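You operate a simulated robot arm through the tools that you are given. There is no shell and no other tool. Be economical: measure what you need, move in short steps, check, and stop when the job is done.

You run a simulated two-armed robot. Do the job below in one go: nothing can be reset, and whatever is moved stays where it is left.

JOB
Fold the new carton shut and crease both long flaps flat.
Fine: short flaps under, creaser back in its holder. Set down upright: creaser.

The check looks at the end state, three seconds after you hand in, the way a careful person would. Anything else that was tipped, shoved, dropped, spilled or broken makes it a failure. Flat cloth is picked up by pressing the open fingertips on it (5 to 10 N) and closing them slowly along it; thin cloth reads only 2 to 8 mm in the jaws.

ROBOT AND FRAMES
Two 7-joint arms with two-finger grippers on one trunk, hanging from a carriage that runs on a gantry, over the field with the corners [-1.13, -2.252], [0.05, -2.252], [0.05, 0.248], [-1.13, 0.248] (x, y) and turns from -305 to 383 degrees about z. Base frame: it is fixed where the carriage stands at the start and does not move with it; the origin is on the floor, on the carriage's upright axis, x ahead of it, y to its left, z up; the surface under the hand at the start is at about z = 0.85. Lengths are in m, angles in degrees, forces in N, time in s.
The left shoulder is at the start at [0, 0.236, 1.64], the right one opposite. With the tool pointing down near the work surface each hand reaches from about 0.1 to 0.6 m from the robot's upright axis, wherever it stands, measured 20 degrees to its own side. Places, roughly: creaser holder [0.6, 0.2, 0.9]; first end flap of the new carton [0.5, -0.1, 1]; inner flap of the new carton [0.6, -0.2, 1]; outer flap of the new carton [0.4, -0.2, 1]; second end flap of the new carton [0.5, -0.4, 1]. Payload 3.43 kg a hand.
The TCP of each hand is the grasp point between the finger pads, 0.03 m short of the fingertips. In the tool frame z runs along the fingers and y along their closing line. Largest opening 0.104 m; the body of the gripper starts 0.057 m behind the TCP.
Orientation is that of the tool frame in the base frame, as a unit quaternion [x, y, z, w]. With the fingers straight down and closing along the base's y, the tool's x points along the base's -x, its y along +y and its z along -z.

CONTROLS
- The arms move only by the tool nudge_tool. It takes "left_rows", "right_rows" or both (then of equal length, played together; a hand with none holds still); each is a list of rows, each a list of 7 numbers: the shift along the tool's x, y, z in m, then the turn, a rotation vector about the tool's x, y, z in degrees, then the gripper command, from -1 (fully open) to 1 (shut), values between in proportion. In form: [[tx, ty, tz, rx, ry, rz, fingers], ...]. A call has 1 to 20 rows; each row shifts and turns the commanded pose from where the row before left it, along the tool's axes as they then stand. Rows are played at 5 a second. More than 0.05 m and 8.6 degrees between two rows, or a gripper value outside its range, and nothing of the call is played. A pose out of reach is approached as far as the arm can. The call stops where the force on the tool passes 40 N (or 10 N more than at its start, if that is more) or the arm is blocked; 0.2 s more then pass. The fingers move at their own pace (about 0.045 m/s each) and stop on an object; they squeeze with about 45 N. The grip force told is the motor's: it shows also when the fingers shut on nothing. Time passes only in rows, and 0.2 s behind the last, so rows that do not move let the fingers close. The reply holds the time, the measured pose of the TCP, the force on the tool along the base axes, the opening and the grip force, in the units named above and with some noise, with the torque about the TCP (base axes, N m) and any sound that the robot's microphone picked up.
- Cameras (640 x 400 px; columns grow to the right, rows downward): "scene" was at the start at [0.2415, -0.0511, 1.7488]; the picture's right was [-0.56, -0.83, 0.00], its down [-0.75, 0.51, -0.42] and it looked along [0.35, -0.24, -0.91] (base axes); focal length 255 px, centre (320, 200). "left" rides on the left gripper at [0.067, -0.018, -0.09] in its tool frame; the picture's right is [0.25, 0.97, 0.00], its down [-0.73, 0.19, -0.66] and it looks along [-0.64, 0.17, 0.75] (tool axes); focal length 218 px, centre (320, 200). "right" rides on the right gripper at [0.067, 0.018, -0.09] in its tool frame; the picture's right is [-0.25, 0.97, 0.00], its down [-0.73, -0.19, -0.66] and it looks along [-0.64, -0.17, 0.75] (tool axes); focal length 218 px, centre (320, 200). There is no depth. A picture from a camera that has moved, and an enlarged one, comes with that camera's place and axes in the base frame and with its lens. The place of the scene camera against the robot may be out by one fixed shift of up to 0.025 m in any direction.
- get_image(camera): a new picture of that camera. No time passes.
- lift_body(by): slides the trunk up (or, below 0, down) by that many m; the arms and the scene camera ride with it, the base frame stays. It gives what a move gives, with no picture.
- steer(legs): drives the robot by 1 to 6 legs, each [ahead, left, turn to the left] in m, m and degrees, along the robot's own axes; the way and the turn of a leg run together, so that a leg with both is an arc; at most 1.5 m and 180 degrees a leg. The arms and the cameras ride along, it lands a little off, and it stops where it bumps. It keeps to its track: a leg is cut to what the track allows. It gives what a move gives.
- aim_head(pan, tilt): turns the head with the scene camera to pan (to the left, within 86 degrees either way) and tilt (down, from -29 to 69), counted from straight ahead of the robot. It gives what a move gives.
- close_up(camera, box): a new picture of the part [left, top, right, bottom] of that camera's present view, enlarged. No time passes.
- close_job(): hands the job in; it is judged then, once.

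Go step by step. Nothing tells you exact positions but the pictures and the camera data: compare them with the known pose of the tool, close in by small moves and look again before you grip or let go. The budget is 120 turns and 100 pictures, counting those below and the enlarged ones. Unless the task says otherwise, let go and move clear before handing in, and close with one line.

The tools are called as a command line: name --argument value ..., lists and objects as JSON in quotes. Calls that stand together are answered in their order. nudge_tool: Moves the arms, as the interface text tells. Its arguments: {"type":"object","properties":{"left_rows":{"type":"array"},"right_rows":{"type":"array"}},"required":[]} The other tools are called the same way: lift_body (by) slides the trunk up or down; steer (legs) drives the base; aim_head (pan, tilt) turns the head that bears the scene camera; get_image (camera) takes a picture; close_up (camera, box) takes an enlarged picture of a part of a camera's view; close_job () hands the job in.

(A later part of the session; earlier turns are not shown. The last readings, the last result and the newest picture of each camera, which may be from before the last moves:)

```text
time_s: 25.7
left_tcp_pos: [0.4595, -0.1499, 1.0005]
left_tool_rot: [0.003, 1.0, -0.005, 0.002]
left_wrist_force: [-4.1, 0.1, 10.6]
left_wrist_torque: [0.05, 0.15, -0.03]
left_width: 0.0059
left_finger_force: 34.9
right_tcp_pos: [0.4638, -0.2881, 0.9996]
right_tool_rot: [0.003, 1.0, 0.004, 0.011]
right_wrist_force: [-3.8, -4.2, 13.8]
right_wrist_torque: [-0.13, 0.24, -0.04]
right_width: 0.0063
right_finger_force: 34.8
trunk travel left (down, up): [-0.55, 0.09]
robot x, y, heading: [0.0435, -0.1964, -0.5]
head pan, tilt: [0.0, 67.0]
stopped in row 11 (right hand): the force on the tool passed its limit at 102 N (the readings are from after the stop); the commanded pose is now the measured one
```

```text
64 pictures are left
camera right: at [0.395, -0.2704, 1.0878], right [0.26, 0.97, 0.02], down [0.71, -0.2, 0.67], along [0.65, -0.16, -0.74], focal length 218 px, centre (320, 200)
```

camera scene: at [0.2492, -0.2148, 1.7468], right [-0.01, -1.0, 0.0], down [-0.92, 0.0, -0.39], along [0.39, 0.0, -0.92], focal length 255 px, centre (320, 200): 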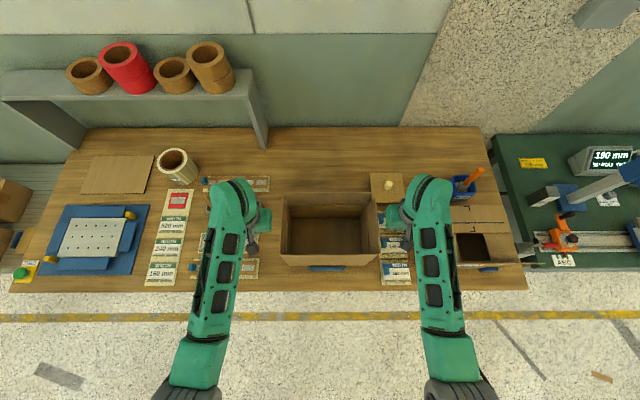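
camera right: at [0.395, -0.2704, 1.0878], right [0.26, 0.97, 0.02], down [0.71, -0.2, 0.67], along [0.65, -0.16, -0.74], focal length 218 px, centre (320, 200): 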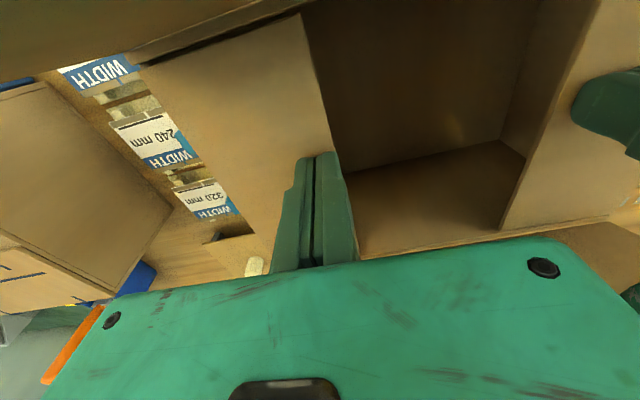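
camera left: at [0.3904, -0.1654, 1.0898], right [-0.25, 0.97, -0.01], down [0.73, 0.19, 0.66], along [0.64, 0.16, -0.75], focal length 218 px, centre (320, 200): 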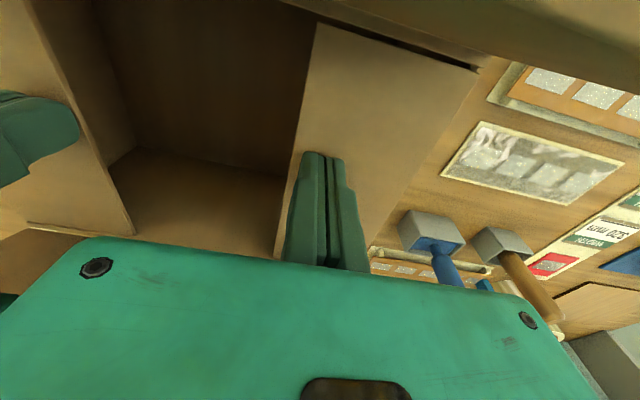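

The short flaps are now down hard flat (hinge z≈0.975). I'll lift both hands gently and check that they stay down.

nudge_tool --left_rows '[[0, 0, -0.02, 0, 0, 0, 1], [0, 0, -0.04, 0, 0, 0, 1], [0, 0, -0.04, 0, 0, 0, 1], [0, 0, -0.04, 0, 0, 0, 1], [0, 0.04, -0.02, 0, 0, 0, 1], [0, 0.04, 0, 0, 0, 0, 1]]' --right_rows '[[0, 0, -0.02, 0, 0, 0, 1], [0, 0, -0.04, 0, 0, 0, 1], [0, 0, -0.04, 0, 0, 0, 1], [0, 0, -0.04, 0, 0, 0, 1], [0, -0.04, -0.02, 0, 0, 0, 1], [0, -0.02, 0, 0, 0, 0, 1]]'

close_up --camera "scene" --box '[220, 160, 420, 285]'

get_image --camera "right"

```text
time_s: 27.1
left_tcp_pos: [0.4561, -0.0651, 1.161]
left_tool_rot: [0.002, 1.0, -0.005, 0.003]
left_wrist_force: [0.7, 0.3, 0.1]
left_wrist_torque: [-0.03, -0.03, 0.01]
left_width: 0.0003
left_finger_force: 35.2
right_tcp_pos: [0.4589, -0.3467, 1.1567]
right_tool_rot: [0.003, 1.0, 0.006, 0.009]
right_wrist_force: [0.3, -0.9, 0.6]
right_wrist_torque: [0.02, 0.02, -0.05]
right_width: 0.0002
right_finger_force: 34.7
trunk travel left (down, up): [-0.55, 0.09]
robot x, y, heading: [0.0437, -0.1941, -0.3]
head pan, tilt: [0.0, 67.0]
```

```text
3.20 times, centred on (320, 222) of scene
camera zoom: at [0.2932, -0.2153, 1.7467], right [0.0, -1.0, 0.0], down [-0.92, 0.0, -0.39], along [0.39, 0.0, -0.92], focal length 815 px, centre (320, 128)
```

zoom: 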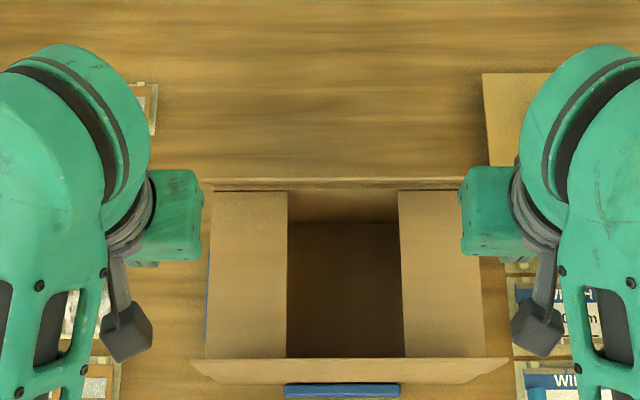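

```text
62 pictures are left
camera right: at [0.3909, -0.3302, 1.2459], right [0.26, 0.97, 0.01], down [0.72, -0.2, 0.67], along [0.65, -0.16, -0.74], focal length 218 px, centre (320, 200)
```

right: 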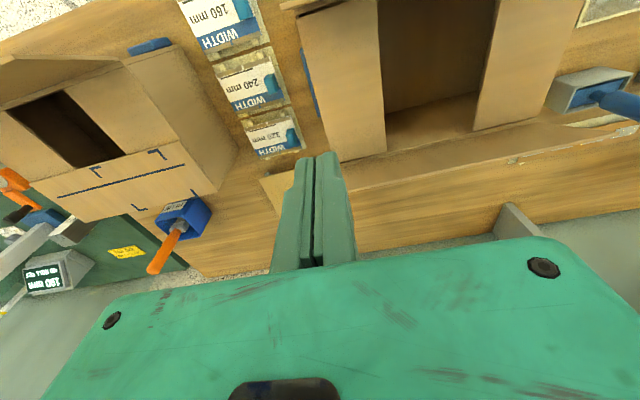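

The short flaps are flatter now, with their edges below the inner flap's hinge line. I'll bring the left hand behind the inner flap again.

nudge_tool --left_rows '[[-0.045, 0, 0, 0, 0, 0, 1], [-0.045, 0, 0, 0, 0, 0, 1], [-0.045, -0.015, 0, 0, 0, 0, 1], [-0.02, -0.04, 0, 0, 0, 0, 1], [0, -0.04, 0, 0, 0, 0, 1], [0, -0.04, 0, 0, 0, 0, 1], [0, 0, 0.04, 0, 0, 0, 1], [0, 0, 0.035, 0, 0, 0, 1], [0, 0, 0.026, 0, 0, 0, 1], [0.025, 0, 0, 0, 0, 0, 1], [0.022, 0, 0, 0, 0, 0, 1], [0.0145, 0, 0.003, 0, 0, 0, 1], [0.0135, 0, 0.004, 0, 0, 0, 1]]'

get_image --camera "left"

```text
time_s: 29.9
left_tcp_pos: [0.5364, -0.2034, 1.0512]
left_tool_rot: [0.003, 1.0, -0.004, 0.001]
left_wrist_force: [-0.5, 0.2, 0.2]
left_wrist_torque: [-0.01, 0.03, -0.03]
left_width: 0.0003
left_finger_force: 35.1
right_tcp_pos: [0.4596, -0.3483, 1.1572]
right_tool_rot: [0.004, 1.0, 0.006, 0.009]
right_wrist_force: [0.5, 0.1, -0.8]
right_wrist_torque: [0.03, 0.0, 0.01]
right_width: 0.0
right_finger_force: 34.5
trunk travel left (down, up): [-0.55, 0.09]
robot x, y, heading: [0.0448, -0.1955, -0.5]
head pan, tilt: [0.0, 67.0]
```

```text
61 pictures are left
camera left: at [0.4674, -0.2194, 1.1413], right [-0.25, 0.97, -0.01], down [0.73, 0.19, 0.66], along [0.64, 0.16, -0.75], focal length 218 px, centre (320, 200)
```

left: 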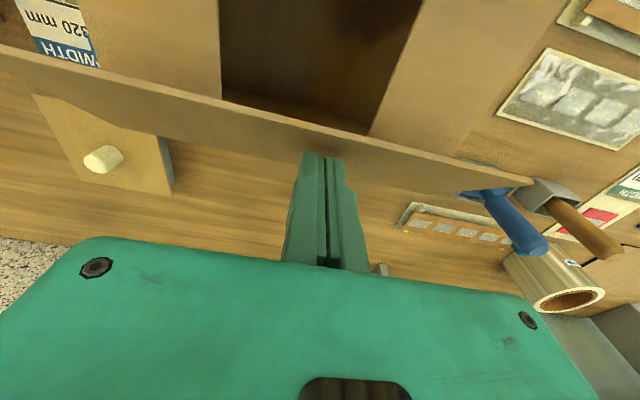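

The inner flap now goes over freely with no resistance. I'll continue the arc down.

nudge_tool --left_rows '[[0.008, 0, 0.007, 0, 0, 0, 1], [0.007, 0, 0.007, 0, 0, 0, 1], [0.005, 0, 0.008, 0, 0, 0, 1], [0.004, 0, 0.008, 0, 0, 0, 1], [0.001, 0, 0.006, 0, 0, 0, 1]]'

get_image --camera "left"

get_image --camera "right"

```text
time_s: 31.1
left_tcp_pos: [0.5147, -0.2038, 1.0156]
left_tool_rot: [0.003, 1.0, -0.003, 0.002]
left_wrist_force: [0.0, 0.6, 0.9]
left_wrist_torque: [-0.02, 0.07, 0.01]
left_width: 0.0
left_finger_force: 34.6
right_tcp_pos: [0.4594, -0.3476, 1.1575]
right_tool_rot: [0.003, 1.0, 0.005, 0.01]
right_wrist_force: [0.2, -0.8, -0.2]
right_wrist_torque: [0.02, -0.01, 0.0]
right_width: 0.0002
right_finger_force: 34.9
trunk travel left (down, up): [-0.55, 0.09]
robot x, y, heading: [0.04, -0.1978, 0.1]
head pan, tilt: [0.0, 67.0]
```

```text
60 pictures are left
camera left: at [0.4452, -0.2202, 1.1056], right [-0.25, 0.97, -0.01], down [0.73, 0.19, 0.66], along [0.64, 0.16, -0.75], focal length 218 px, centre (320, 200)
```

left: 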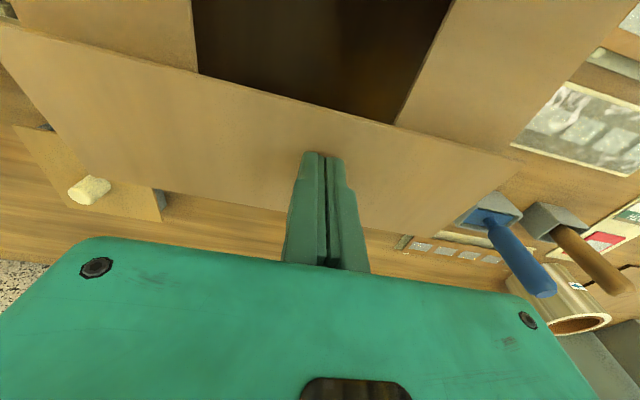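

```text
59 pictures are left
camera right: at [0.3911, -0.3302, 1.2457], right [0.26, 0.97, 0.01], down [0.72, -0.2, 0.67], along [0.65, -0.16, -0.74], focal length 218 px, centre (320, 200)
```

right: 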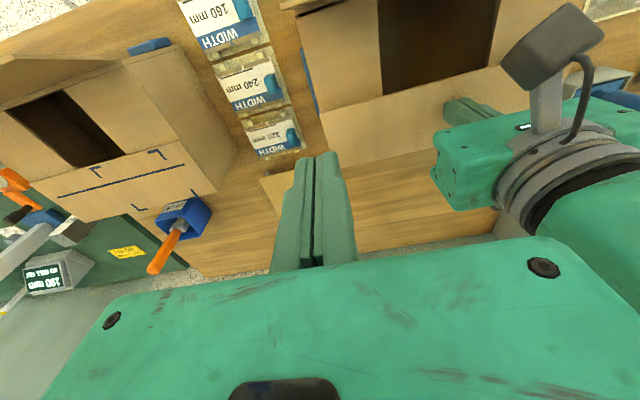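

The inner flap is down over the short flaps. Keeping the left hand there, I'll bring the right hand in front of the outer flap and start it over.

nudge_tool --right_rows '[[0.04, 0, 0, 0, 0, 0, 1], [0.04, 0, 0, 0, 0, 0, 1], [0.04, 0.02, 0, 0, 0, 0, 1], [0, 0.04, 0, 0, 0, 0, 1], [0, 0, 0.035, 0, 0, 0, 1], [0, 0, 0.035, 0, 0, 0, 1], [0, 0, 0.028, 0, 0, 0, 1], [-0.025, 0, 0, 0, 0, 0, 1], [-0.02, 0, 0, 0, 0, 0, 1], [-0.0135, 0, 0.003, 0, 0, 0, 1], [-0.0135, 0, 0.004, 0, 0, 0, 1]]'

close_up --camera "scene" --box '[220, 160, 420, 285]'

get_image --camera "right"

```text
time_s: 33.4
left_tcp_pos: [0.5195, -0.2011, 1.0173]
left_tool_rot: [0.0, 1.0, 0.0, 0.007]
left_wrist_force: [0.7, -0.2, 1.4]
left_wrist_torque: [0.0, 0.02, 0.0]
left_width: 0.0059
left_finger_force: 34.5
right_tcp_pos: [0.4037, -0.2854, 1.0541]
right_tool_rot: [0.0, 1.0, 0.008, 0.005]
right_wrist_force: [0.5, -0.5, -0.7]
right_wrist_torque: [0.02, 0.01, 0.01]
right_width: 0.0
right_finger_force: 34.7
trunk travel left (down, up): [-0.55, 0.09]
robot x, y, heading: [0.0431, -0.1948, -0.3]
head pan, tilt: [0.0, 67.0]
stopped in row 11 (left hand): the force on the tool passed its limit at 56 N (the readings are from after the stop); the commanded pose is now the measured one
```

```text
3.20 times, centred on (320, 222) of scene
camera zoom: at [0.2933, -0.2153, 1.7468], right [0.0, -1.0, 0.0], down [-0.92, 0.0, -0.39], along [0.39, 0.0, -0.92], focal length 815 px, centre (320, 128)
```

zoom: 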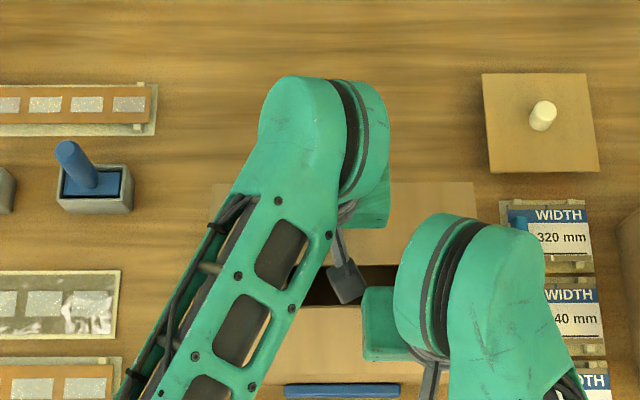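

```text
57 pictures are left
camera right: at [0.3366, -0.2685, 1.1429], right [0.25, 0.97, 0.02], down [0.72, -0.2, 0.66], along [0.64, -0.15, -0.75], focal length 218 px, centre (320, 200)
```

right: 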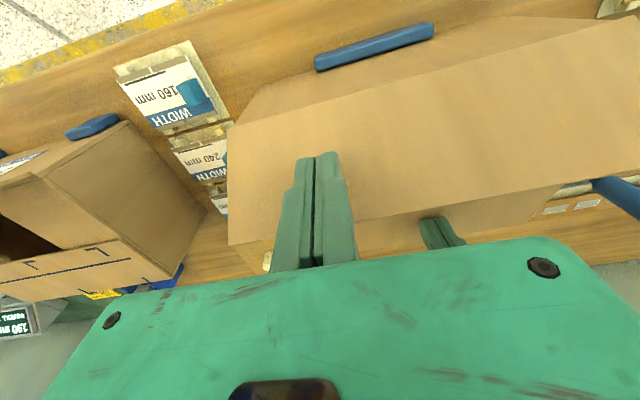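

The left hand's body (its camera) is probably in the way of the outer flap, so I'll lift the left hand out while the right stays.

nudge_tool --left_rows '[[-0.01, 0, -0.02, 0, 0, 0, 1], [0, 0, -0.04, 0, 0, 0, 1], [0, 0, -0.04, 0, 0, 0, 1], [0, 0.04, -0.02, 0, 0, 0, 1], [0, 0.04, 0, 0, 0, 0, 1], [0, 0.04, 0, 0, 0, 0, 1], [0, 0.04, 0, 0, 0, 0, 1]]'

close_up --camera "scene" --box '[220, 160, 420, 285]'

get_image --camera "left"

```text
time_s: 35.0
left_tcp_pos: [0.5248, -0.0395, 1.1374]
left_tool_rot: [0.002, 1.0, -0.001, 0.007]
left_wrist_force: [-0.3, 0.4, 0.7]
left_wrist_torque: [0.02, -0.04, 0.0]
left_width: 0.0001
left_finger_force: 33.8
right_tcp_pos: [0.4059, -0.2852, 1.0534]
right_tool_rot: [0.0, 1.0, 0.008, 0.005]
right_wrist_force: [-0.7, -0.1, -0.6]
right_wrist_torque: [0.0, 0.0, 0.03]
right_width: 0.0001
right_finger_force: 35.1
trunk travel left (down, up): [-0.55, 0.09]
robot x, y, heading: [0.0409, -0.1948, -0.5]
head pan, tilt: [0.0, 67.0]
```

```text
3.20 times, centred on (320, 222) of scene
camera zoom: at [0.2932, -0.2153, 1.7468], right [0.0, -1.0, 0.0], down [-0.92, 0.0, -0.39], along [0.39, 0.0, -0.92], focal length 815 px, centre (320, 128)
```

zoom: 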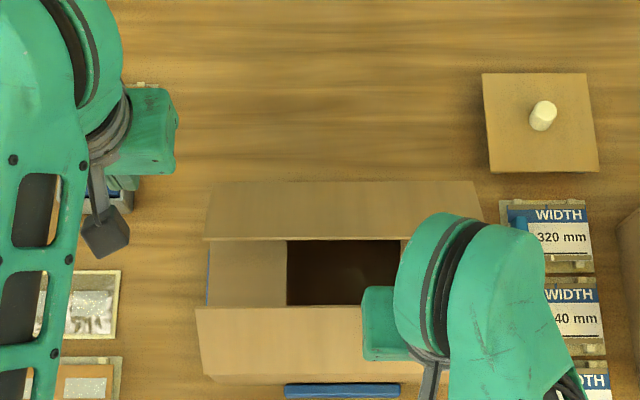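

```text
55 pictures are left
camera left: at [0.4557, -0.0555, 1.226], right [-0.25, 0.97, -0.01], down [0.72, 0.19, 0.67], along [0.65, 0.16, -0.74], focal length 218 px, centre (320, 200)
```

left: 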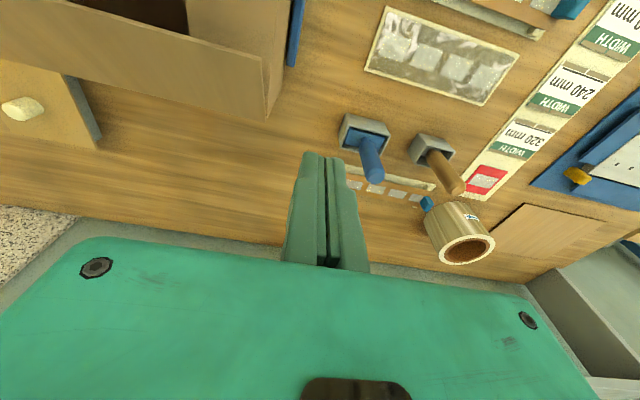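

The inner flap holds most of its fold. I'll continue pressing the outer flap down with the right hand.

nudge_tool --right_rows '[[-0.005, 0, 0.002, 0, 0, 0, 1], [-0.008, 0, 0.007, 0, 0, 0, 1], [-0.007, 0, 0.007, 0, 0, 0, 1], [-0.006, 0, 0.008, 0, 0, 0, 1], [-0.004, 0, 0.008, 0, 0, 0, 1], [-0.002, 0, 0.004, 0, 0, 0, 1]]'

close_up --camera "scene" --box '[220, 160, 420, 285]'

get_image --camera "right"

```text
time_s: 36.4
left_tcp_pos: [0.5254, -0.0402, 1.137]
left_tool_rot: [0.001, 1.0, -0.001, 0.008]
left_wrist_force: [1.1, 0.1, -0.1]
left_wrist_torque: [0.0, 0.01, -0.02]
left_width: 0.0
left_finger_force: 34.6
right_tcp_pos: [0.4373, -0.284, 1.0172]
right_tool_rot: [-0.001, 1.0, 0.009, 0.005]
right_wrist_force: [-0.8, -0.5, -0.4]
right_wrist_torque: [-0.02, -0.02, -0.01]
right_width: 0.0001
right_finger_force: 34.6
trunk travel left (down, up): [-0.55, 0.09]
robot x, y, heading: [0.0479, -0.1999, -0.1]
head pan, tilt: [0.0, 67.0]
```

```text
3.20 times, centred on (320, 222) of scene
camera zoom: at [0.2932, -0.2153, 1.7467], right [0.0, -1.0, 0.0], down [-0.92, 0.0, -0.39], along [0.39, 0.0, -0.92], focal length 815 px, centre (320, 128)
```

zoom: 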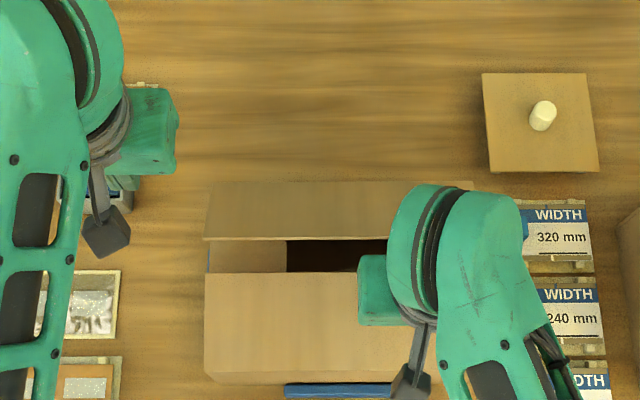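

```text
53 pictures are left
camera right: at [0.3688, -0.2675, 1.1073], right [0.25, 0.97, 0.02], down [0.72, -0.2, 0.66], along [0.64, -0.15, -0.75], focal length 218 px, centre (320, 200)
```

right: 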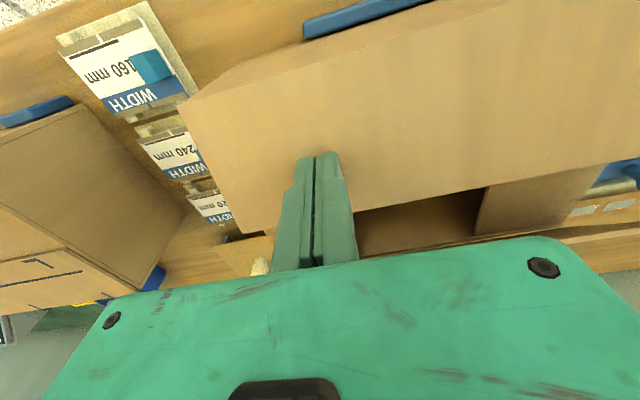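

The carton is nearly closed and the flaps hold. Now for the creaser: I'll lift the right hand clear and slide the carriage back left by 0.25 m.

nudge_tool --right_rows '[[0.01, 0, -0.02, 0, 0, 0, -1], [0, 0, -0.04, 0, 0, 0, -1], [0, 0, -0.04, 0, 0, 0, -1], [0, 0, -0.04, 0, 0, 0, 1], [0, 0, -0.03, 0, 0, 0, 1]]' --left_rows '[[0, 0, -0.03, 0, 0, 0, -1], [0, 0, -0.03, 0, 0, 0, -1], [0, 0, -0.03, 0, 0, 0, -1], [0, 0, 0, 0, 0, 0, -1], [0, 0, 0, 0, 0, 0, -1]]'

steer --legs '[[0, 0.25, 0]]'

get_image --camera "scene"

get_image --camera "left"

```text
time_s: 37.6
left_tcp_pos: [0.5238, -0.041, 1.2261]
left_tool_rot: [0.001, 1.0, -0.001, 0.007]
left_wrist_force: [0.2, -0.1, -0.8]
left_wrist_torque: [0.0, -0.02, 0.0]
left_width: 0.1039
left_finger_force: 0.0
right_tcp_pos: [0.4259, -0.2865, 1.1877]
right_tool_rot: [0.0, 1.0, 0.008, 0.004]
right_wrist_force: [-0.3, 0.0, 0.2]
right_wrist_torque: [-0.01, -0.02, -0.01]
right_width: 0.0001
right_finger_force: 0.0
trunk travel left (down, up): [-0.55, 0.09]
robot x, y, heading: [0.0451, -0.1979, -0.7]
head pan, tilt: [0.0, 67.0]
```

```text
time_s: 39.5
left_tcp_pos: [0.5265, 0.2121, 1.2262]
left_tool_rot: [0.003, 1.0, -0.001, 0.007]
left_wrist_force: [-0.2, 0.0, -0.6]
left_wrist_torque: [0.0, 0.01, -0.01]
left_width: 0.1039
left_finger_force: 0.1
right_tcp_pos: [0.4255, -0.0326, 1.1871]
right_tool_rot: [0.001, 1.0, 0.009, 0.005]
right_wrist_force: [-0.5, -0.6, -0.1]
right_wrist_torque: [0.0, 0.04, 0.0]
right_width: 0.0
right_finger_force: 34.4
trunk travel left (down, up): [-0.55, 0.09]
robot x, y, heading: [0.0425, 0.0583, -0.1]
head pan, tilt: [0.0, 67.0]
```

```text
52 pictures are left
camera scene: at [0.2947, 0.0389, 1.7468], right [-0.01, -1.0, 0.0], down [-0.92, 0.01, -0.39], along [0.39, 0.0, -0.92], focal length 255 px, centre (320, 200)
```

scene: 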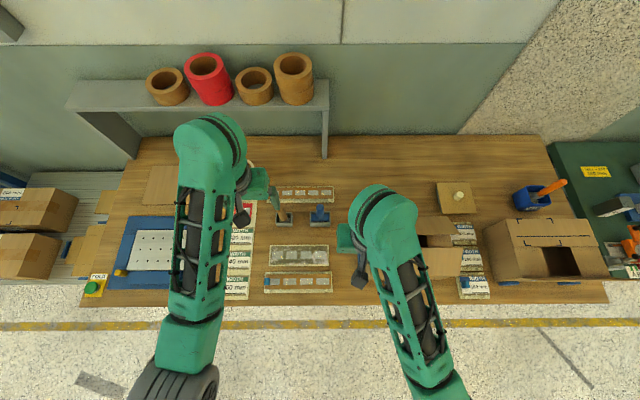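

```text
51 pictures are left
camera left: at [0.4564, 0.1965, 1.3148], right [-0.25, 0.97, 0.0], down [0.72, 0.19, 0.67], along [0.65, 0.16, -0.74], focal length 218 px, centre (320, 200)
```

left: 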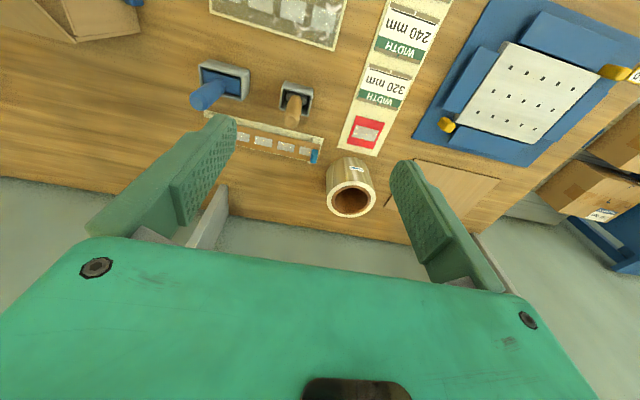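

Triangulating the wooden handle gives a top at about [0.600, 0.184, 0.975]. I'll hover the left hand above it, fingers open, and check.

nudge_tool --left_rows '[[-0.036, -0.015, 0, 0, 0.8, 0, -1], [-0.036, -0.013, 0, 0, 0, 0, -1], [0, 0, 0.045, 0, 0, 0, -1], [0, 0, 0.045, 0, 0, 0, -1], [0, 0, 0.045, 0, 0, 0, -1], [0, 0, 0, 0, 0, 0, -1]]'

get_image --camera "left"

```text
time_s: 40.9
left_tcp_pos: [0.5951, 0.1838, 1.0934]
left_tool_rot: [0.002, 1.0, -0.002, 0.001]
left_wrist_force: [-0.3, 0.2, -0.4]
left_wrist_torque: [0.0, 0.0, -0.02]
left_width: 0.1042
left_finger_force: 0.1
right_tcp_pos: [0.4263, -0.032, 1.1877]
right_tool_rot: [0.001, 1.0, 0.008, 0.005]
right_wrist_force: [-0.4, -0.1, -0.8]
right_wrist_torque: [0.0, -0.03, 0.0]
right_width: 0.0
right_finger_force: 34.7
trunk travel left (down, up): [-0.55, 0.09]
robot x, y, heading: [0.0452, 0.056, -0.3]
head pan, tilt: [0.0, 67.0]
```

```text
50 pictures are left
camera left: at [0.5276, 0.1669, 1.1833], right [-0.25, 0.97, 0.0], down [0.73, 0.19, 0.66], along [0.64, 0.16, -0.75], focal length 218 px, centre (320, 200)
```

left: 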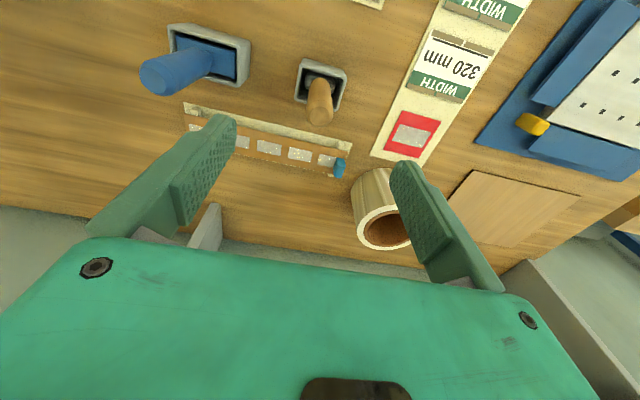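

The handle top is about [0.602, 0.183], nearly under the TCP. I'll descend around it and look before closing.

nudge_tool --left_rows '[[-0.004, -0.002, 0.04, 0, 0, 0, -1], [0, 0, 0.04, 0, 0, 0, -1], [0, 0, 0.035, 0, 0, 0, -1], [0, 0, 0.03, 0, 0, 0, -1], [0, 0, 0, 0, 0, 0, -1]]'

get_image --camera "left"

```text
time_s: 42.1
left_tcp_pos: [0.6029, 0.1821, 0.9448]
left_tool_rot: [0.002, 1.0, -0.001, 0.001]
left_wrist_force: [-0.3, -1.3, 0.0]
left_wrist_torque: [0.0, -0.03, 0.02]
left_width: 0.104
left_finger_force: 0.0
right_tcp_pos: [0.4264, -0.0328, 1.1875]
right_tool_rot: [0.002, 1.0, 0.008, 0.005]
right_wrist_force: [0.1, 0.3, 0.6]
right_wrist_torque: [0.02, -0.01, -0.01]
right_width: 0.0
right_finger_force: 34.6
trunk travel left (down, up): [-0.55, 0.09]
robot x, y, heading: [0.0464, 0.0603, -0.2]
head pan, tilt: [0.0, 67.0]
```

```text
49 pictures are left
camera left: at [0.5344, 0.1661, 1.0352], right [-0.25, 0.97, 0.0], down [0.73, 0.19, 0.66], along [0.64, 0.16, -0.75], focal length 218 px, centre (320, 200)
```

left: 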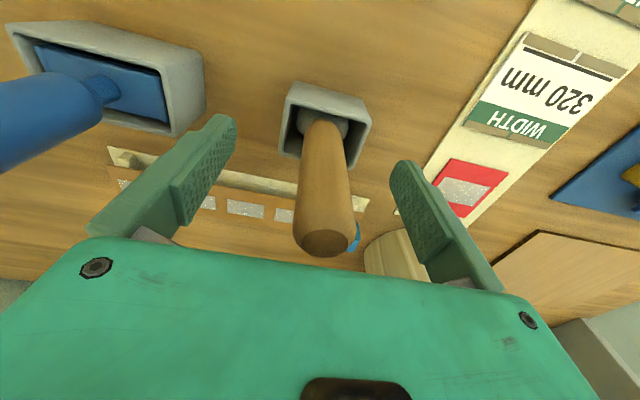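

The handle stands upright at about [0.600, 0.186] between the fingers. I'll centre by 4 mm and close.

nudge_tool --left_rows '[[0.002, 0.004, 0, 0, 0, 0, -1], [0, 0, 0, 0, 0, 0, 0], [0, 0, 0, 0, 0, 0, 0.5], [0, 0, 0, 0, 0, 0, 1], [0, 0, 0, 0, 0, 0, 1], [0, 0, 0, 0, 0, 0, 1], [0, 0, 0, 0, 0, 0, 1], [0, 0, 0, 0, 0, 0, 1]]'

get_image --camera "left"

```text
time_s: 43.9
left_tcp_pos: [0.6004, 0.1855, 0.9455]
left_tool_rot: [0.002, 1.0, -0.001, 0.0]
left_wrist_force: [-1.3, 0.1, -0.3]
left_wrist_torque: [-0.02, -0.02, 0.03]
left_width: 0.0245
left_finger_force: 44.5
right_tcp_pos: [0.4271, -0.032, 1.1873]
right_tool_rot: [0.0, 1.0, 0.008, 0.005]
right_wrist_force: [-1.1, -0.4, 0.4]
right_wrist_torque: [0.0, -0.02, -0.01]
right_width: 0.0
right_finger_force: 34.8
trunk travel left (down, up): [-0.55, 0.09]
robot x, y, heading: [0.0453, 0.0561, -0.6]
head pan, tilt: [0.0, 67.0]
```

```text
48 pictures are left
camera left: at [0.5318, 0.1695, 1.0354], right [-0.25, 0.97, 0.0], down [0.73, 0.19, 0.66], along [0.64, 0.16, -0.75], focal length 218 px, centre (320, 200)
```

left: 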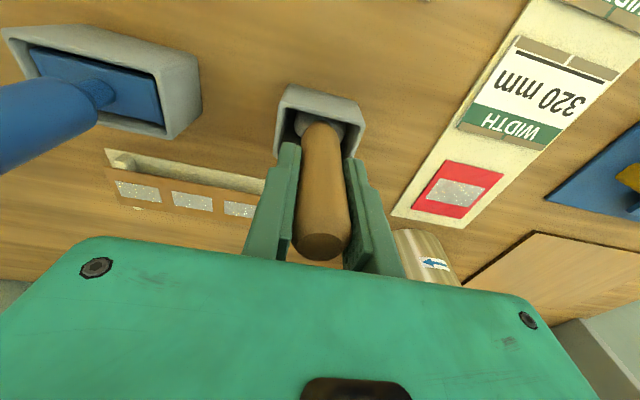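

Gripped at 24.5 mm; the return pose is TCP [0.6004, 0.1855, 0.9455]. I'll lift straight up and look at the tool's working end.

nudge_tool --left_rows '[[0, 0, -0.02, 0, 0, 0, 1], [0, 0, -0.04, 0, 0, 0, 1], [0, 0, -0.045, 0, 0, 0, 1], [0, 0, -0.045, 0, 0, 0, 1], [0, 0, -0.045, 0, 0, 0, 1], [0, 0, -0.045, 0, 0, 0, 1], [0, 0, -0.01, 0, 0, 0, 1]]'

get_image --camera "left"

get_image --camera "right"

```text
time_s: 45.5
left_tcp_pos: [0.6025, 0.1848, 1.195]
left_tool_rot: [0.002, 1.0, 0.0, 0.0]
left_wrist_force: [0.5, -0.9, -2.1]
left_wrist_torque: [0.01, 0.01, 0.04]
left_width: 0.0243
left_finger_force: 44.9
right_tcp_pos: [0.4258, -0.0319, 1.187]
right_tool_rot: [0.002, 1.0, 0.008, 0.006]
right_wrist_force: [0.5, -0.6, 0.4]
right_wrist_torque: [0.0, 0.03, -0.03]
right_width: 0.0001
right_finger_force: 34.3
trunk travel left (down, up): [-0.55, 0.09]
robot x, y, heading: [0.0434, 0.0577, -0.6]
head pan, tilt: [0.0, 67.0]
```

```text
47 pictures are left
camera left: at [0.532, 0.1679, 1.2854], right [-0.25, 0.97, 0.0], down [0.73, 0.19, 0.66], along [0.64, 0.16, -0.75], focal length 218 px, centre (320, 200)
```

left: 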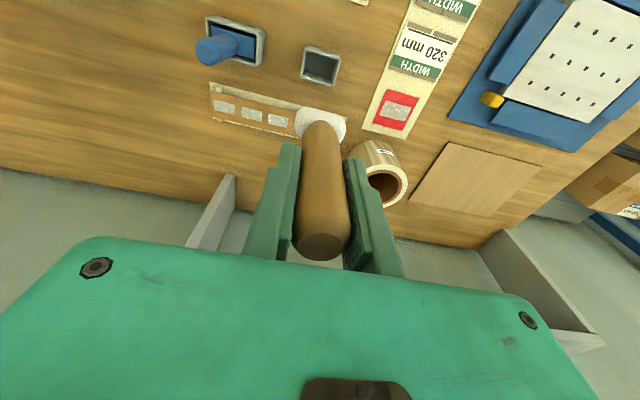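

```text
46 pictures are left
camera right: at [0.3586, -0.0152, 1.2762], right [0.25, 0.97, 0.02], down [0.72, -0.2, 0.66], along [0.64, -0.15, -0.75], focal length 218 px, centre (320, 200)
```

right: 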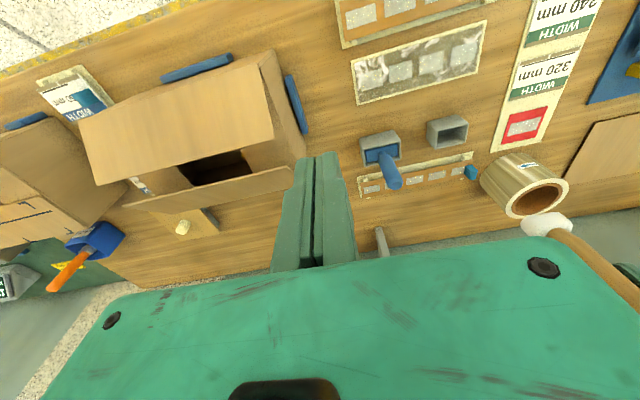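

I hold the creaser, and its rounded head ends about 87 mm below the TCP. I'll slide the carriage right by about 0.4 m so the left hand can run along the whole fold.

steer --legs '[[0, -0.4, 0]]'

get_image --camera "scene"

get_image --camera "left"

```text
time_s: 48.0
left_tcp_pos: [0.5988, -0.2187, 1.1948]
left_tool_rot: [0.0, 1.0, -0.001, -0.001]
left_wrist_force: [-0.4, 0.2, -1.9]
left_wrist_torque: [0.01, -0.01, 0.0]
left_width: 0.0244
left_finger_force: 44.6
right_tcp_pos: [0.4246, -0.4339, 1.188]
right_tool_rot: [0.0, 1.0, 0.007, 0.005]
right_wrist_force: [0.3, -0.4, 0.1]
right_wrist_torque: [0.0, 0.02, 0.01]
right_width: 0.0001
right_finger_force: 35.1
trunk travel left (down, up): [-0.55, 0.09]
robot x, y, heading: [0.0469, -0.3474, -0.4]
head pan, tilt: [0.0, 67.0]
```

```text
45 pictures are left
camera scene: at [0.2924, -0.3638, 1.7467], right [0.0, -1.0, 0.0], down [-0.92, 0.0, -0.39], along [0.39, 0.0, -0.92], focal length 255 px, centre (320, 200)
```

scene: 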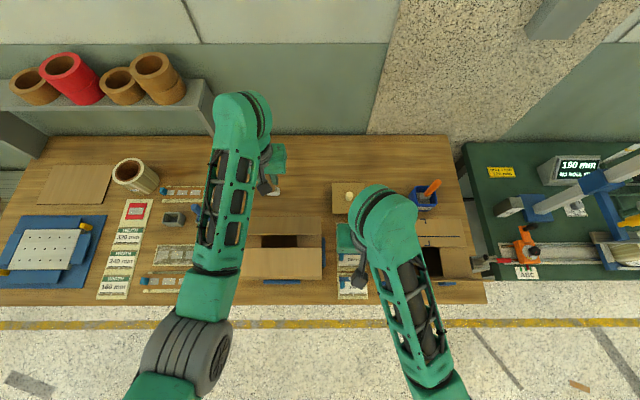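

```text
44 pictures are left
camera left: at [0.5295, -0.2341, 1.2853], right [-0.25, 0.97, 0.0], down [0.73, 0.19, 0.66], along [0.64, 0.16, -0.75], focal length 218 px, centre (320, 200)
```

left: 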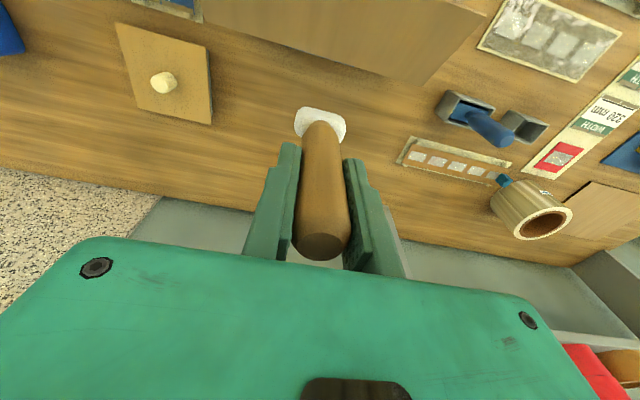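

The inner flap's fold line is in view of the left camera. I'll zoom in to place it exactly.

close_up --camera "left" --box '[130, 0, 490, 140]'

close_up --camera "scene" --box '[180, 160, 380, 300]'

```text
1.78 times, centred on (310, 70) of left
camera zoom: at [0.5295, -0.2341, 1.2853], right [-0.25, 0.97, 0.0], down [0.73, 0.19, 0.66], along [0.64, 0.16, -0.75], focal length 388 px, centre (338, 431)
```

zoom: 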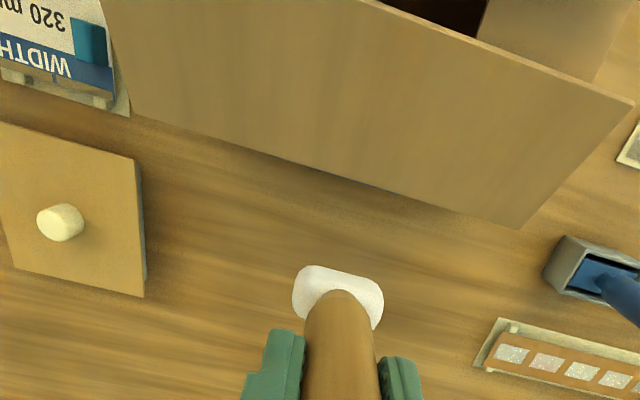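

```text
2.86 times, centred on (280, 230) of scene
camera zoom: at [0.2924, -0.3638, 1.7467], right [0.0, -1.0, 0.0], down [-0.92, 0.0, -0.39], along [0.39, 0.0, -0.92], focal length 728 px, centre (434, 114)
```

zoom: 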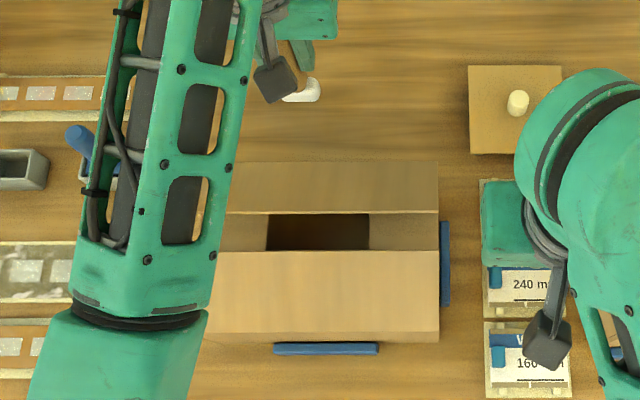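

The inner fold line is at x≈0.570, y from -0.358 to -0.088, with the flap raised about 30°. I'll bring the creaser over the near end of the fold and lower it to just above contact.

nudge_tool --left_rows '[[0.02, 0.04, 0, 0, 0, 0, 1], [0.02, 0.04, 0, 0, 0, 0, 1], [0, 0.028, 0, 0, 0, 0, 1], [0, 0, 0.04, 0, 0, 0, 1], [0, 0, 0.04, 0, 0, 0, 1], [0, 0, 0.03, 0, 0, 0, 1], [0, 0, 0.005, 0, 0, 0, 1], [0, 0, 0.005, 0, 0, 0, 1], [0, 0, 0.004, 0, 0, 0, 1]]'

get_image --camera "left"

```text
time_s: 50.0
left_tcp_pos: [0.5609, -0.1102, 1.0747]
left_tool_rot: [0.001, 1.0, -0.001, 0.005]
left_wrist_force: [-5.0, -1.3, 27.2]
left_wrist_torque: [0.02, 0.77, 0.02]
left_width: 0.0244
left_finger_force: 45.1
right_tcp_pos: [0.4244, -0.435, 1.1889]
right_tool_rot: [-0.001, 1.0, 0.008, 0.005]
right_wrist_force: [-0.1, -0.3, -0.6]
right_wrist_torque: [0.0, 0.02, 0.0]
right_width: 0.0002
right_finger_force: 34.6
trunk travel left (down, up): [-0.55, 0.09]
robot x, y, heading: [0.041, -0.3453, -0.0]
head pan, tilt: [0.0, 67.0]
```

```text
41 pictures are left
camera left: at [0.4922, -0.1267, 1.165], right [-0.25, 0.97, 0.0], down [0.72, 0.19, 0.66], along [0.64, 0.16, -0.75], focal length 218 px, centre (320, 200)
```

left: 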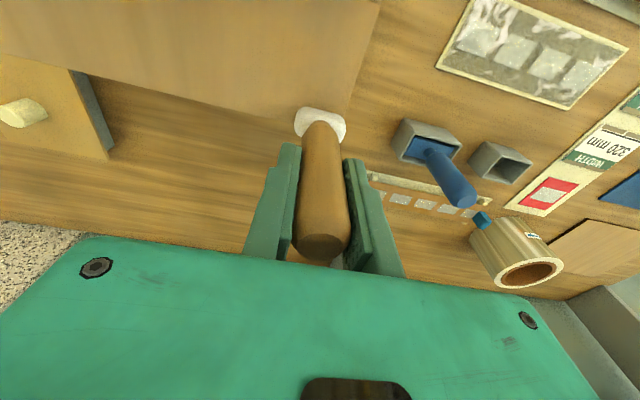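

Contact at about 27 N on the fold. I'll slide the creaser along the fold toward -y, easing slightly.

nudge_tool --left_rows '[[0, 0, -0.001, 0, 0, 0, 1], [0, -0.015, 0, 0, 0, 0, 1], [0, -0.015, 0, 0, 0, 0, 1], [0, -0.015, 0, 0, 0, 0, 1], [0, -0.015, 0, 0, 0, 0, 1], [0, -0.015, 0, 0, 0, 0, 1], [0, -0.015, 0, 0, 0, 0, 1], [0, -0.015, 0, 0, 0, 0, 1], [0, -0.015, 0, 0, 0, 0, 1]]'

get_image --camera "left"

```text
time_s: 52.0
left_tcp_pos: [0.5624, -0.2287, 1.0743]
left_tool_rot: [0.001, 1.0, 0.0, 0.005]
left_wrist_force: [-0.3, 10.1, 35.2]
left_wrist_torque: [0.91, 0.09, -0.01]
left_width: 0.0242
left_finger_force: 45.5
right_tcp_pos: [0.426, -0.4321, 1.1884]
right_tool_rot: [0.0, 1.0, 0.01, 0.007]
right_wrist_force: [0.6, -0.4, -0.6]
right_wrist_torque: [0.0, 0.01, 0.0]
right_width: 0.0001
right_finger_force: 34.8
trunk travel left (down, up): [-0.55, 0.09]
robot x, y, heading: [0.0466, -0.3438, -0.4]
head pan, tilt: [0.0, 67.0]
```

```text
40 pictures are left
camera left: at [0.4934, -0.2446, 1.1636], right [-0.25, 0.97, 0.0], down [0.72, 0.19, 0.66], along [0.64, 0.16, -0.75], focal length 218 px, centre (320, 200)
```

left: 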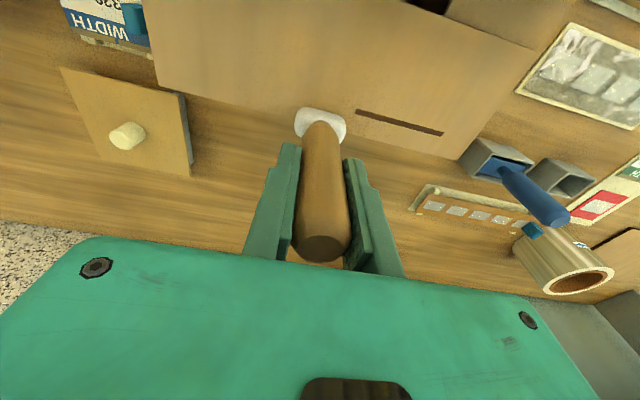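

A dark crease line appears behind the tool, so the crease registers. I'll ease the pressure slightly and continue to the far end.

nudge_tool --left_rows '[[0, -0.01, -0.001, 0, 0, 0, 1], [0, -0.015, 0, 0, 0, 0, 1], [0, -0.015, 0, 0, 0, 0, 1], [0, -0.015, 0, 0, 0, 0, 1], [0, -0.015, 0, 0, 0, 0, 1], [0, -0.015, 0, 0, 0, 0, 1], [0, -0.015, 0, 0, 0, 0, 1], [0, -0.015, 0, 0, 0, 0, 1]]'

get_image --camera "left"

```text
time_s: 53.8
left_tcp_pos: [0.5585, -0.3454, 1.0739]
left_tool_rot: [0.001, 1.0, -0.001, 0.0]
left_wrist_force: [1.1, 2.1, 11.5]
left_wrist_torque: [0.4, -0.07, 0.01]
left_width: 0.0242
left_finger_force: 44.9
right_tcp_pos: [0.425, -0.4337, 1.1873]
right_tool_rot: [0.0, 1.0, 0.009, 0.005]
right_wrist_force: [-0.2, -0.3, 0.5]
right_wrist_torque: [0.01, -0.02, -0.02]
right_width: 0.0001
right_finger_force: 35.2
trunk travel left (down, up): [-0.55, 0.09]
robot x, y, heading: [0.0449, -0.3504, -0.3]
head pan, tilt: [0.0, 67.0]
```

```text
39 pictures are left
camera left: at [0.4901, -0.3613, 1.1639], right [-0.25, 0.97, 0.0], down [0.73, 0.19, 0.66], along [0.64, 0.16, -0.75], focal length 218 px, centre (320, 200)
```

left: 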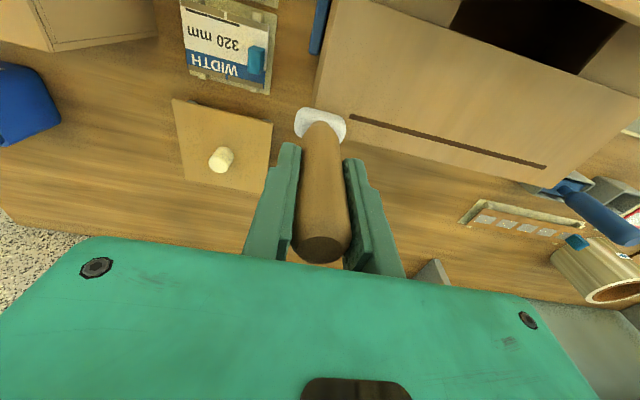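

The line covers most of the fold, missing about 3 cm at the near end. I'll run back along it, going past y=-0.10.

nudge_tool --left_rows '[[0, 0.015, 0, 0, 0, 0, 1], [0, 0.015, 0, 0, 0, 0, 1], [0, 0.015, 0, 0, 0, 0, 1], [0, 0.015, 0, 0, 0, 0, 1], [0, 0.015, 0, 0, 0, 0, 1], [0, 0.015, 0, 0, 0, 0, 1], [0, 0.015, 0, 0, 0, 0, 1], [0, 0.015, 0, 0, 0, 0, 1], [0, 0.015, 0, 0, 0, 0, 1], [0, 0.015, 0, 0, 0, 0, 1], [0, 0.015, 0, 0, 0, 0, 1], [0, 0.015, 0, 0, 0, 0, 1], [0, 0.015, 0, 0, 0, 0, 1], [0, 0.015, 0, 0, 0, 0, 1], [0, 0.015, 0, 0, 0, 0, 1], [0, 0.015, 0, 0, 0, 0, 1], [0, 0.012, 0, 0, 0, 0, 1], [0, 0, 0, 0, 0, 0, 1]]'

nudge_tool --left_rows '[[0, 0, -0.03, 0, 0, 0, 1], [0, 0, -0.04, 0, 0, 0, 1], [0, -0.045, -0.01, 0, 0, 0, 1], [0.03, -0.03, 0, 0, 0, 0, 1], [0.03, -0.03, 0, 0, 0, 0, 1]]'

get_image --camera "left"

close_up --camera "scene" --box '[180, 160, 380, 300]'

```text
time_s: 57.6
left_tcp_pos: [0.5589, -0.0945, 1.0722]
left_tool_rot: [0.001, 1.0, -0.001, 0.001]
left_wrist_force: [-0.6, -6.6, 22.7]
left_wrist_torque: [-1.0, 0.03, -0.02]
left_width: 0.0242
left_finger_force: 45.2
right_tcp_pos: [0.4266, -0.4344, 1.1878]
right_tool_rot: [0.0, 1.0, 0.008, 0.006]
right_wrist_force: [-0.1, 0.3, 0.3]
right_wrist_torque: [0.02, -0.03, -0.03]
right_width: 0.0002
right_finger_force: 34.2
trunk travel left (down, up): [-0.55, 0.09]
robot x, y, heading: [0.0459, -0.3452, -0.1]
head pan, tilt: [0.0, 67.0]
```

```text
time_s: 58.8
left_tcp_pos: [0.4963, -0.2006, 1.151]
left_tool_rot: [0.0, 1.0, -0.001, 0.0]
left_wrist_force: [-0.1, -0.3, 0.1]
left_wrist_torque: [0.0, -0.03, -0.02]
left_width: 0.0246
left_finger_force: 45.2
right_tcp_pos: [0.4246, -0.4351, 1.1869]
right_tool_rot: [0.001, 1.0, 0.008, 0.005]
right_wrist_force: [-0.4, 1.2, 0.5]
right_wrist_torque: [0.0, 0.01, 0.0]
right_width: 0.0
right_finger_force: 35.0
trunk travel left (down, up): [-0.55, 0.09]
robot x, y, heading: [0.045, -0.3464, -0.2]
head pan, tilt: [0.0, 67.0]
```

```text
38 pictures are left
camera left: at [0.4273, -0.2172, 1.2412], right [-0.25, 0.97, 0.0], down [0.73, 0.19, 0.66], along [0.64, 0.16, -0.75], focal length 218 px, centre (320, 200)
```

left: 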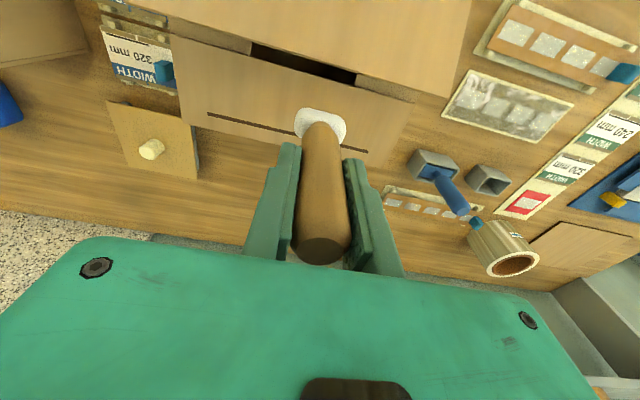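

```text
2.86 times, centred on (280, 230) of scene
camera zoom: at [0.2923, -0.3638, 1.7467], right [0.0, -1.0, 0.0], down [-0.92, 0.0, -0.39], along [0.39, 0.0, -0.92], focal length 728 px, centre (434, 114)
```

zoom: 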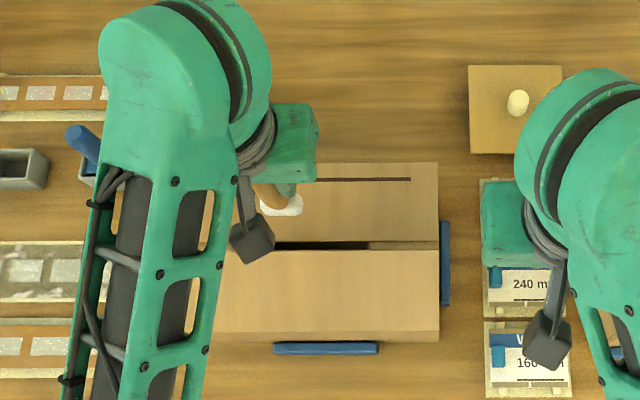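

The inner flap lies flat with a full crease. Next is the outer fold at x≈0.39; I'll move the right hand well away and lower the creaser at the near end of the outer fold.

nudge_tool --right_rows '[[0, 0, -0.04, 0, 0, 0, 1], [0, -0.03, -0.03, 0, 0, 0, 1], [0, -0.04, -0.02, 0, 0, 0, 1], [0, -0.04, 0, 0, 0, 0, 1], [0, 0, 0, 0, 0, 0, 1], [0, 0, 0, 0, 0, 0, 1], [0, 0, 0, 0, 0, 0, 1], [0, 0, 0, 0, 0, 0, 1], [0, 0, 0, 0, 0, 0, 1]]' --left_rows '[[0.03, 0.03, 0, 0, 0, 0, 1], [0.03, 0.03, 0, 0, 0, 0, 1], [0.033, 0.033, 0, 0, 0, 0, 1], [0, 0, 0.04, 0, 0, 0, 1], [0, 0, 0.02, 0, 0, 0, 1], [0, 0, 0.008, 0, 0, 0, 1], [0, 0, 0.006, 0, 0, 0, 1], [0, 0, 0.004, 0, 0, 0, 1], [0, 0, 0, 0, 0, 0, 1]]'

get_image --camera "left"

```text
time_s: 60.8
left_tcp_pos: [0.4054, -0.1049, 1.0751]
left_tool_rot: [0.0, 1.0, -0.001, 0.001]
left_wrist_force: [1.2, 1.5, 2.3]
left_wrist_torque: [0.16, -0.11, 0.02]
left_width: 0.0246
left_finger_force: 45.2
right_tcp_pos: [0.4243, -0.5441, 1.2765]
right_tool_rot: [0.0, 1.0, 0.009, 0.006]
right_wrist_force: [0.0, -0.6, 0.4]
right_wrist_torque: [-0.01, 0.02, -0.02]
right_width: 0.0
right_finger_force: 34.5
trunk travel left (down, up): [-0.55, 0.09]
robot x, y, heading: [0.0441, -0.343, -0.0]
head pan, tilt: [0.0, 67.0]
```

```text
36 pictures are left
camera left: at [0.3373, -0.1213, 1.165], right [-0.25, 0.97, 0.0], down [0.73, 0.19, 0.66], along [0.64, 0.16, -0.75], focal length 218 px, centre (320, 200)
```

left: 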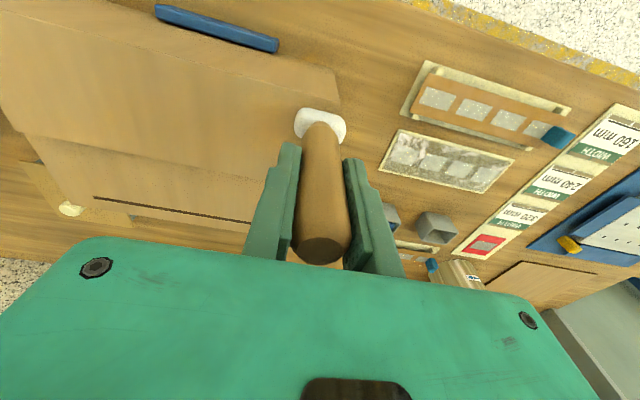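

Light contact at x=0.405, with the outer wall at x≈0.388. I'll shift 4 mm toward the fold, press, and slide along it.

nudge_tool --left_rows '[[0.004, 0, 0, 0, 0, 0, 1], [0, 0, 0.002, 0, 0, 0, 1], [0, 0, 0.002, 0, 0, 0, 1], [0, -0.01, 0, 0, 0, 0, 1], [0, -0.015, 0, 0, 0, 0, 1], [0, -0.015, 0, 0, 0, 0, 1], [0, -0.015, 0, 0, 0, 0, 1]]'

get_image --camera "left"

```text
time_s: 62.4
left_tcp_pos: [0.4044, -0.1576, 1.0733]
left_tool_rot: [0.001, 1.0, -0.001, 0.008]
left_wrist_force: [-1.3, 0.5, 11.7]
left_wrist_torque: [0.14, 0.09, 0.0]
left_width: 0.0241
left_finger_force: 45.1
right_tcp_pos: [0.424, -0.546, 1.2764]
right_tool_rot: [-0.001, 1.0, 0.008, 0.005]
right_wrist_force: [0.2, 0.1, 0.3]
right_wrist_torque: [0.01, -0.01, 0.0]
right_width: 0.0
right_finger_force: 34.4
trunk travel left (down, up): [-0.55, 0.09]
robot x, y, heading: [0.0432, -0.3473, -0.4]
head pan, tilt: [0.0, 67.0]
stopped in row 7 (left hand): the force on the tool passed its limit at 41 N (the readings are from after the stop); the commanded pose is now the measured one
```

```text
35 pictures are left
camera left: at [0.3339, -0.1733, 1.1623], right [-0.25, 0.97, 0.0], down [0.72, 0.19, 0.67], along [0.65, 0.16, -0.74], focal length 218 px, centre (320, 200)
```

left: 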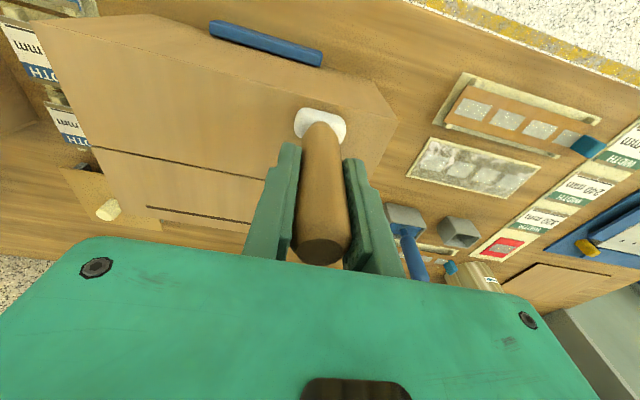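

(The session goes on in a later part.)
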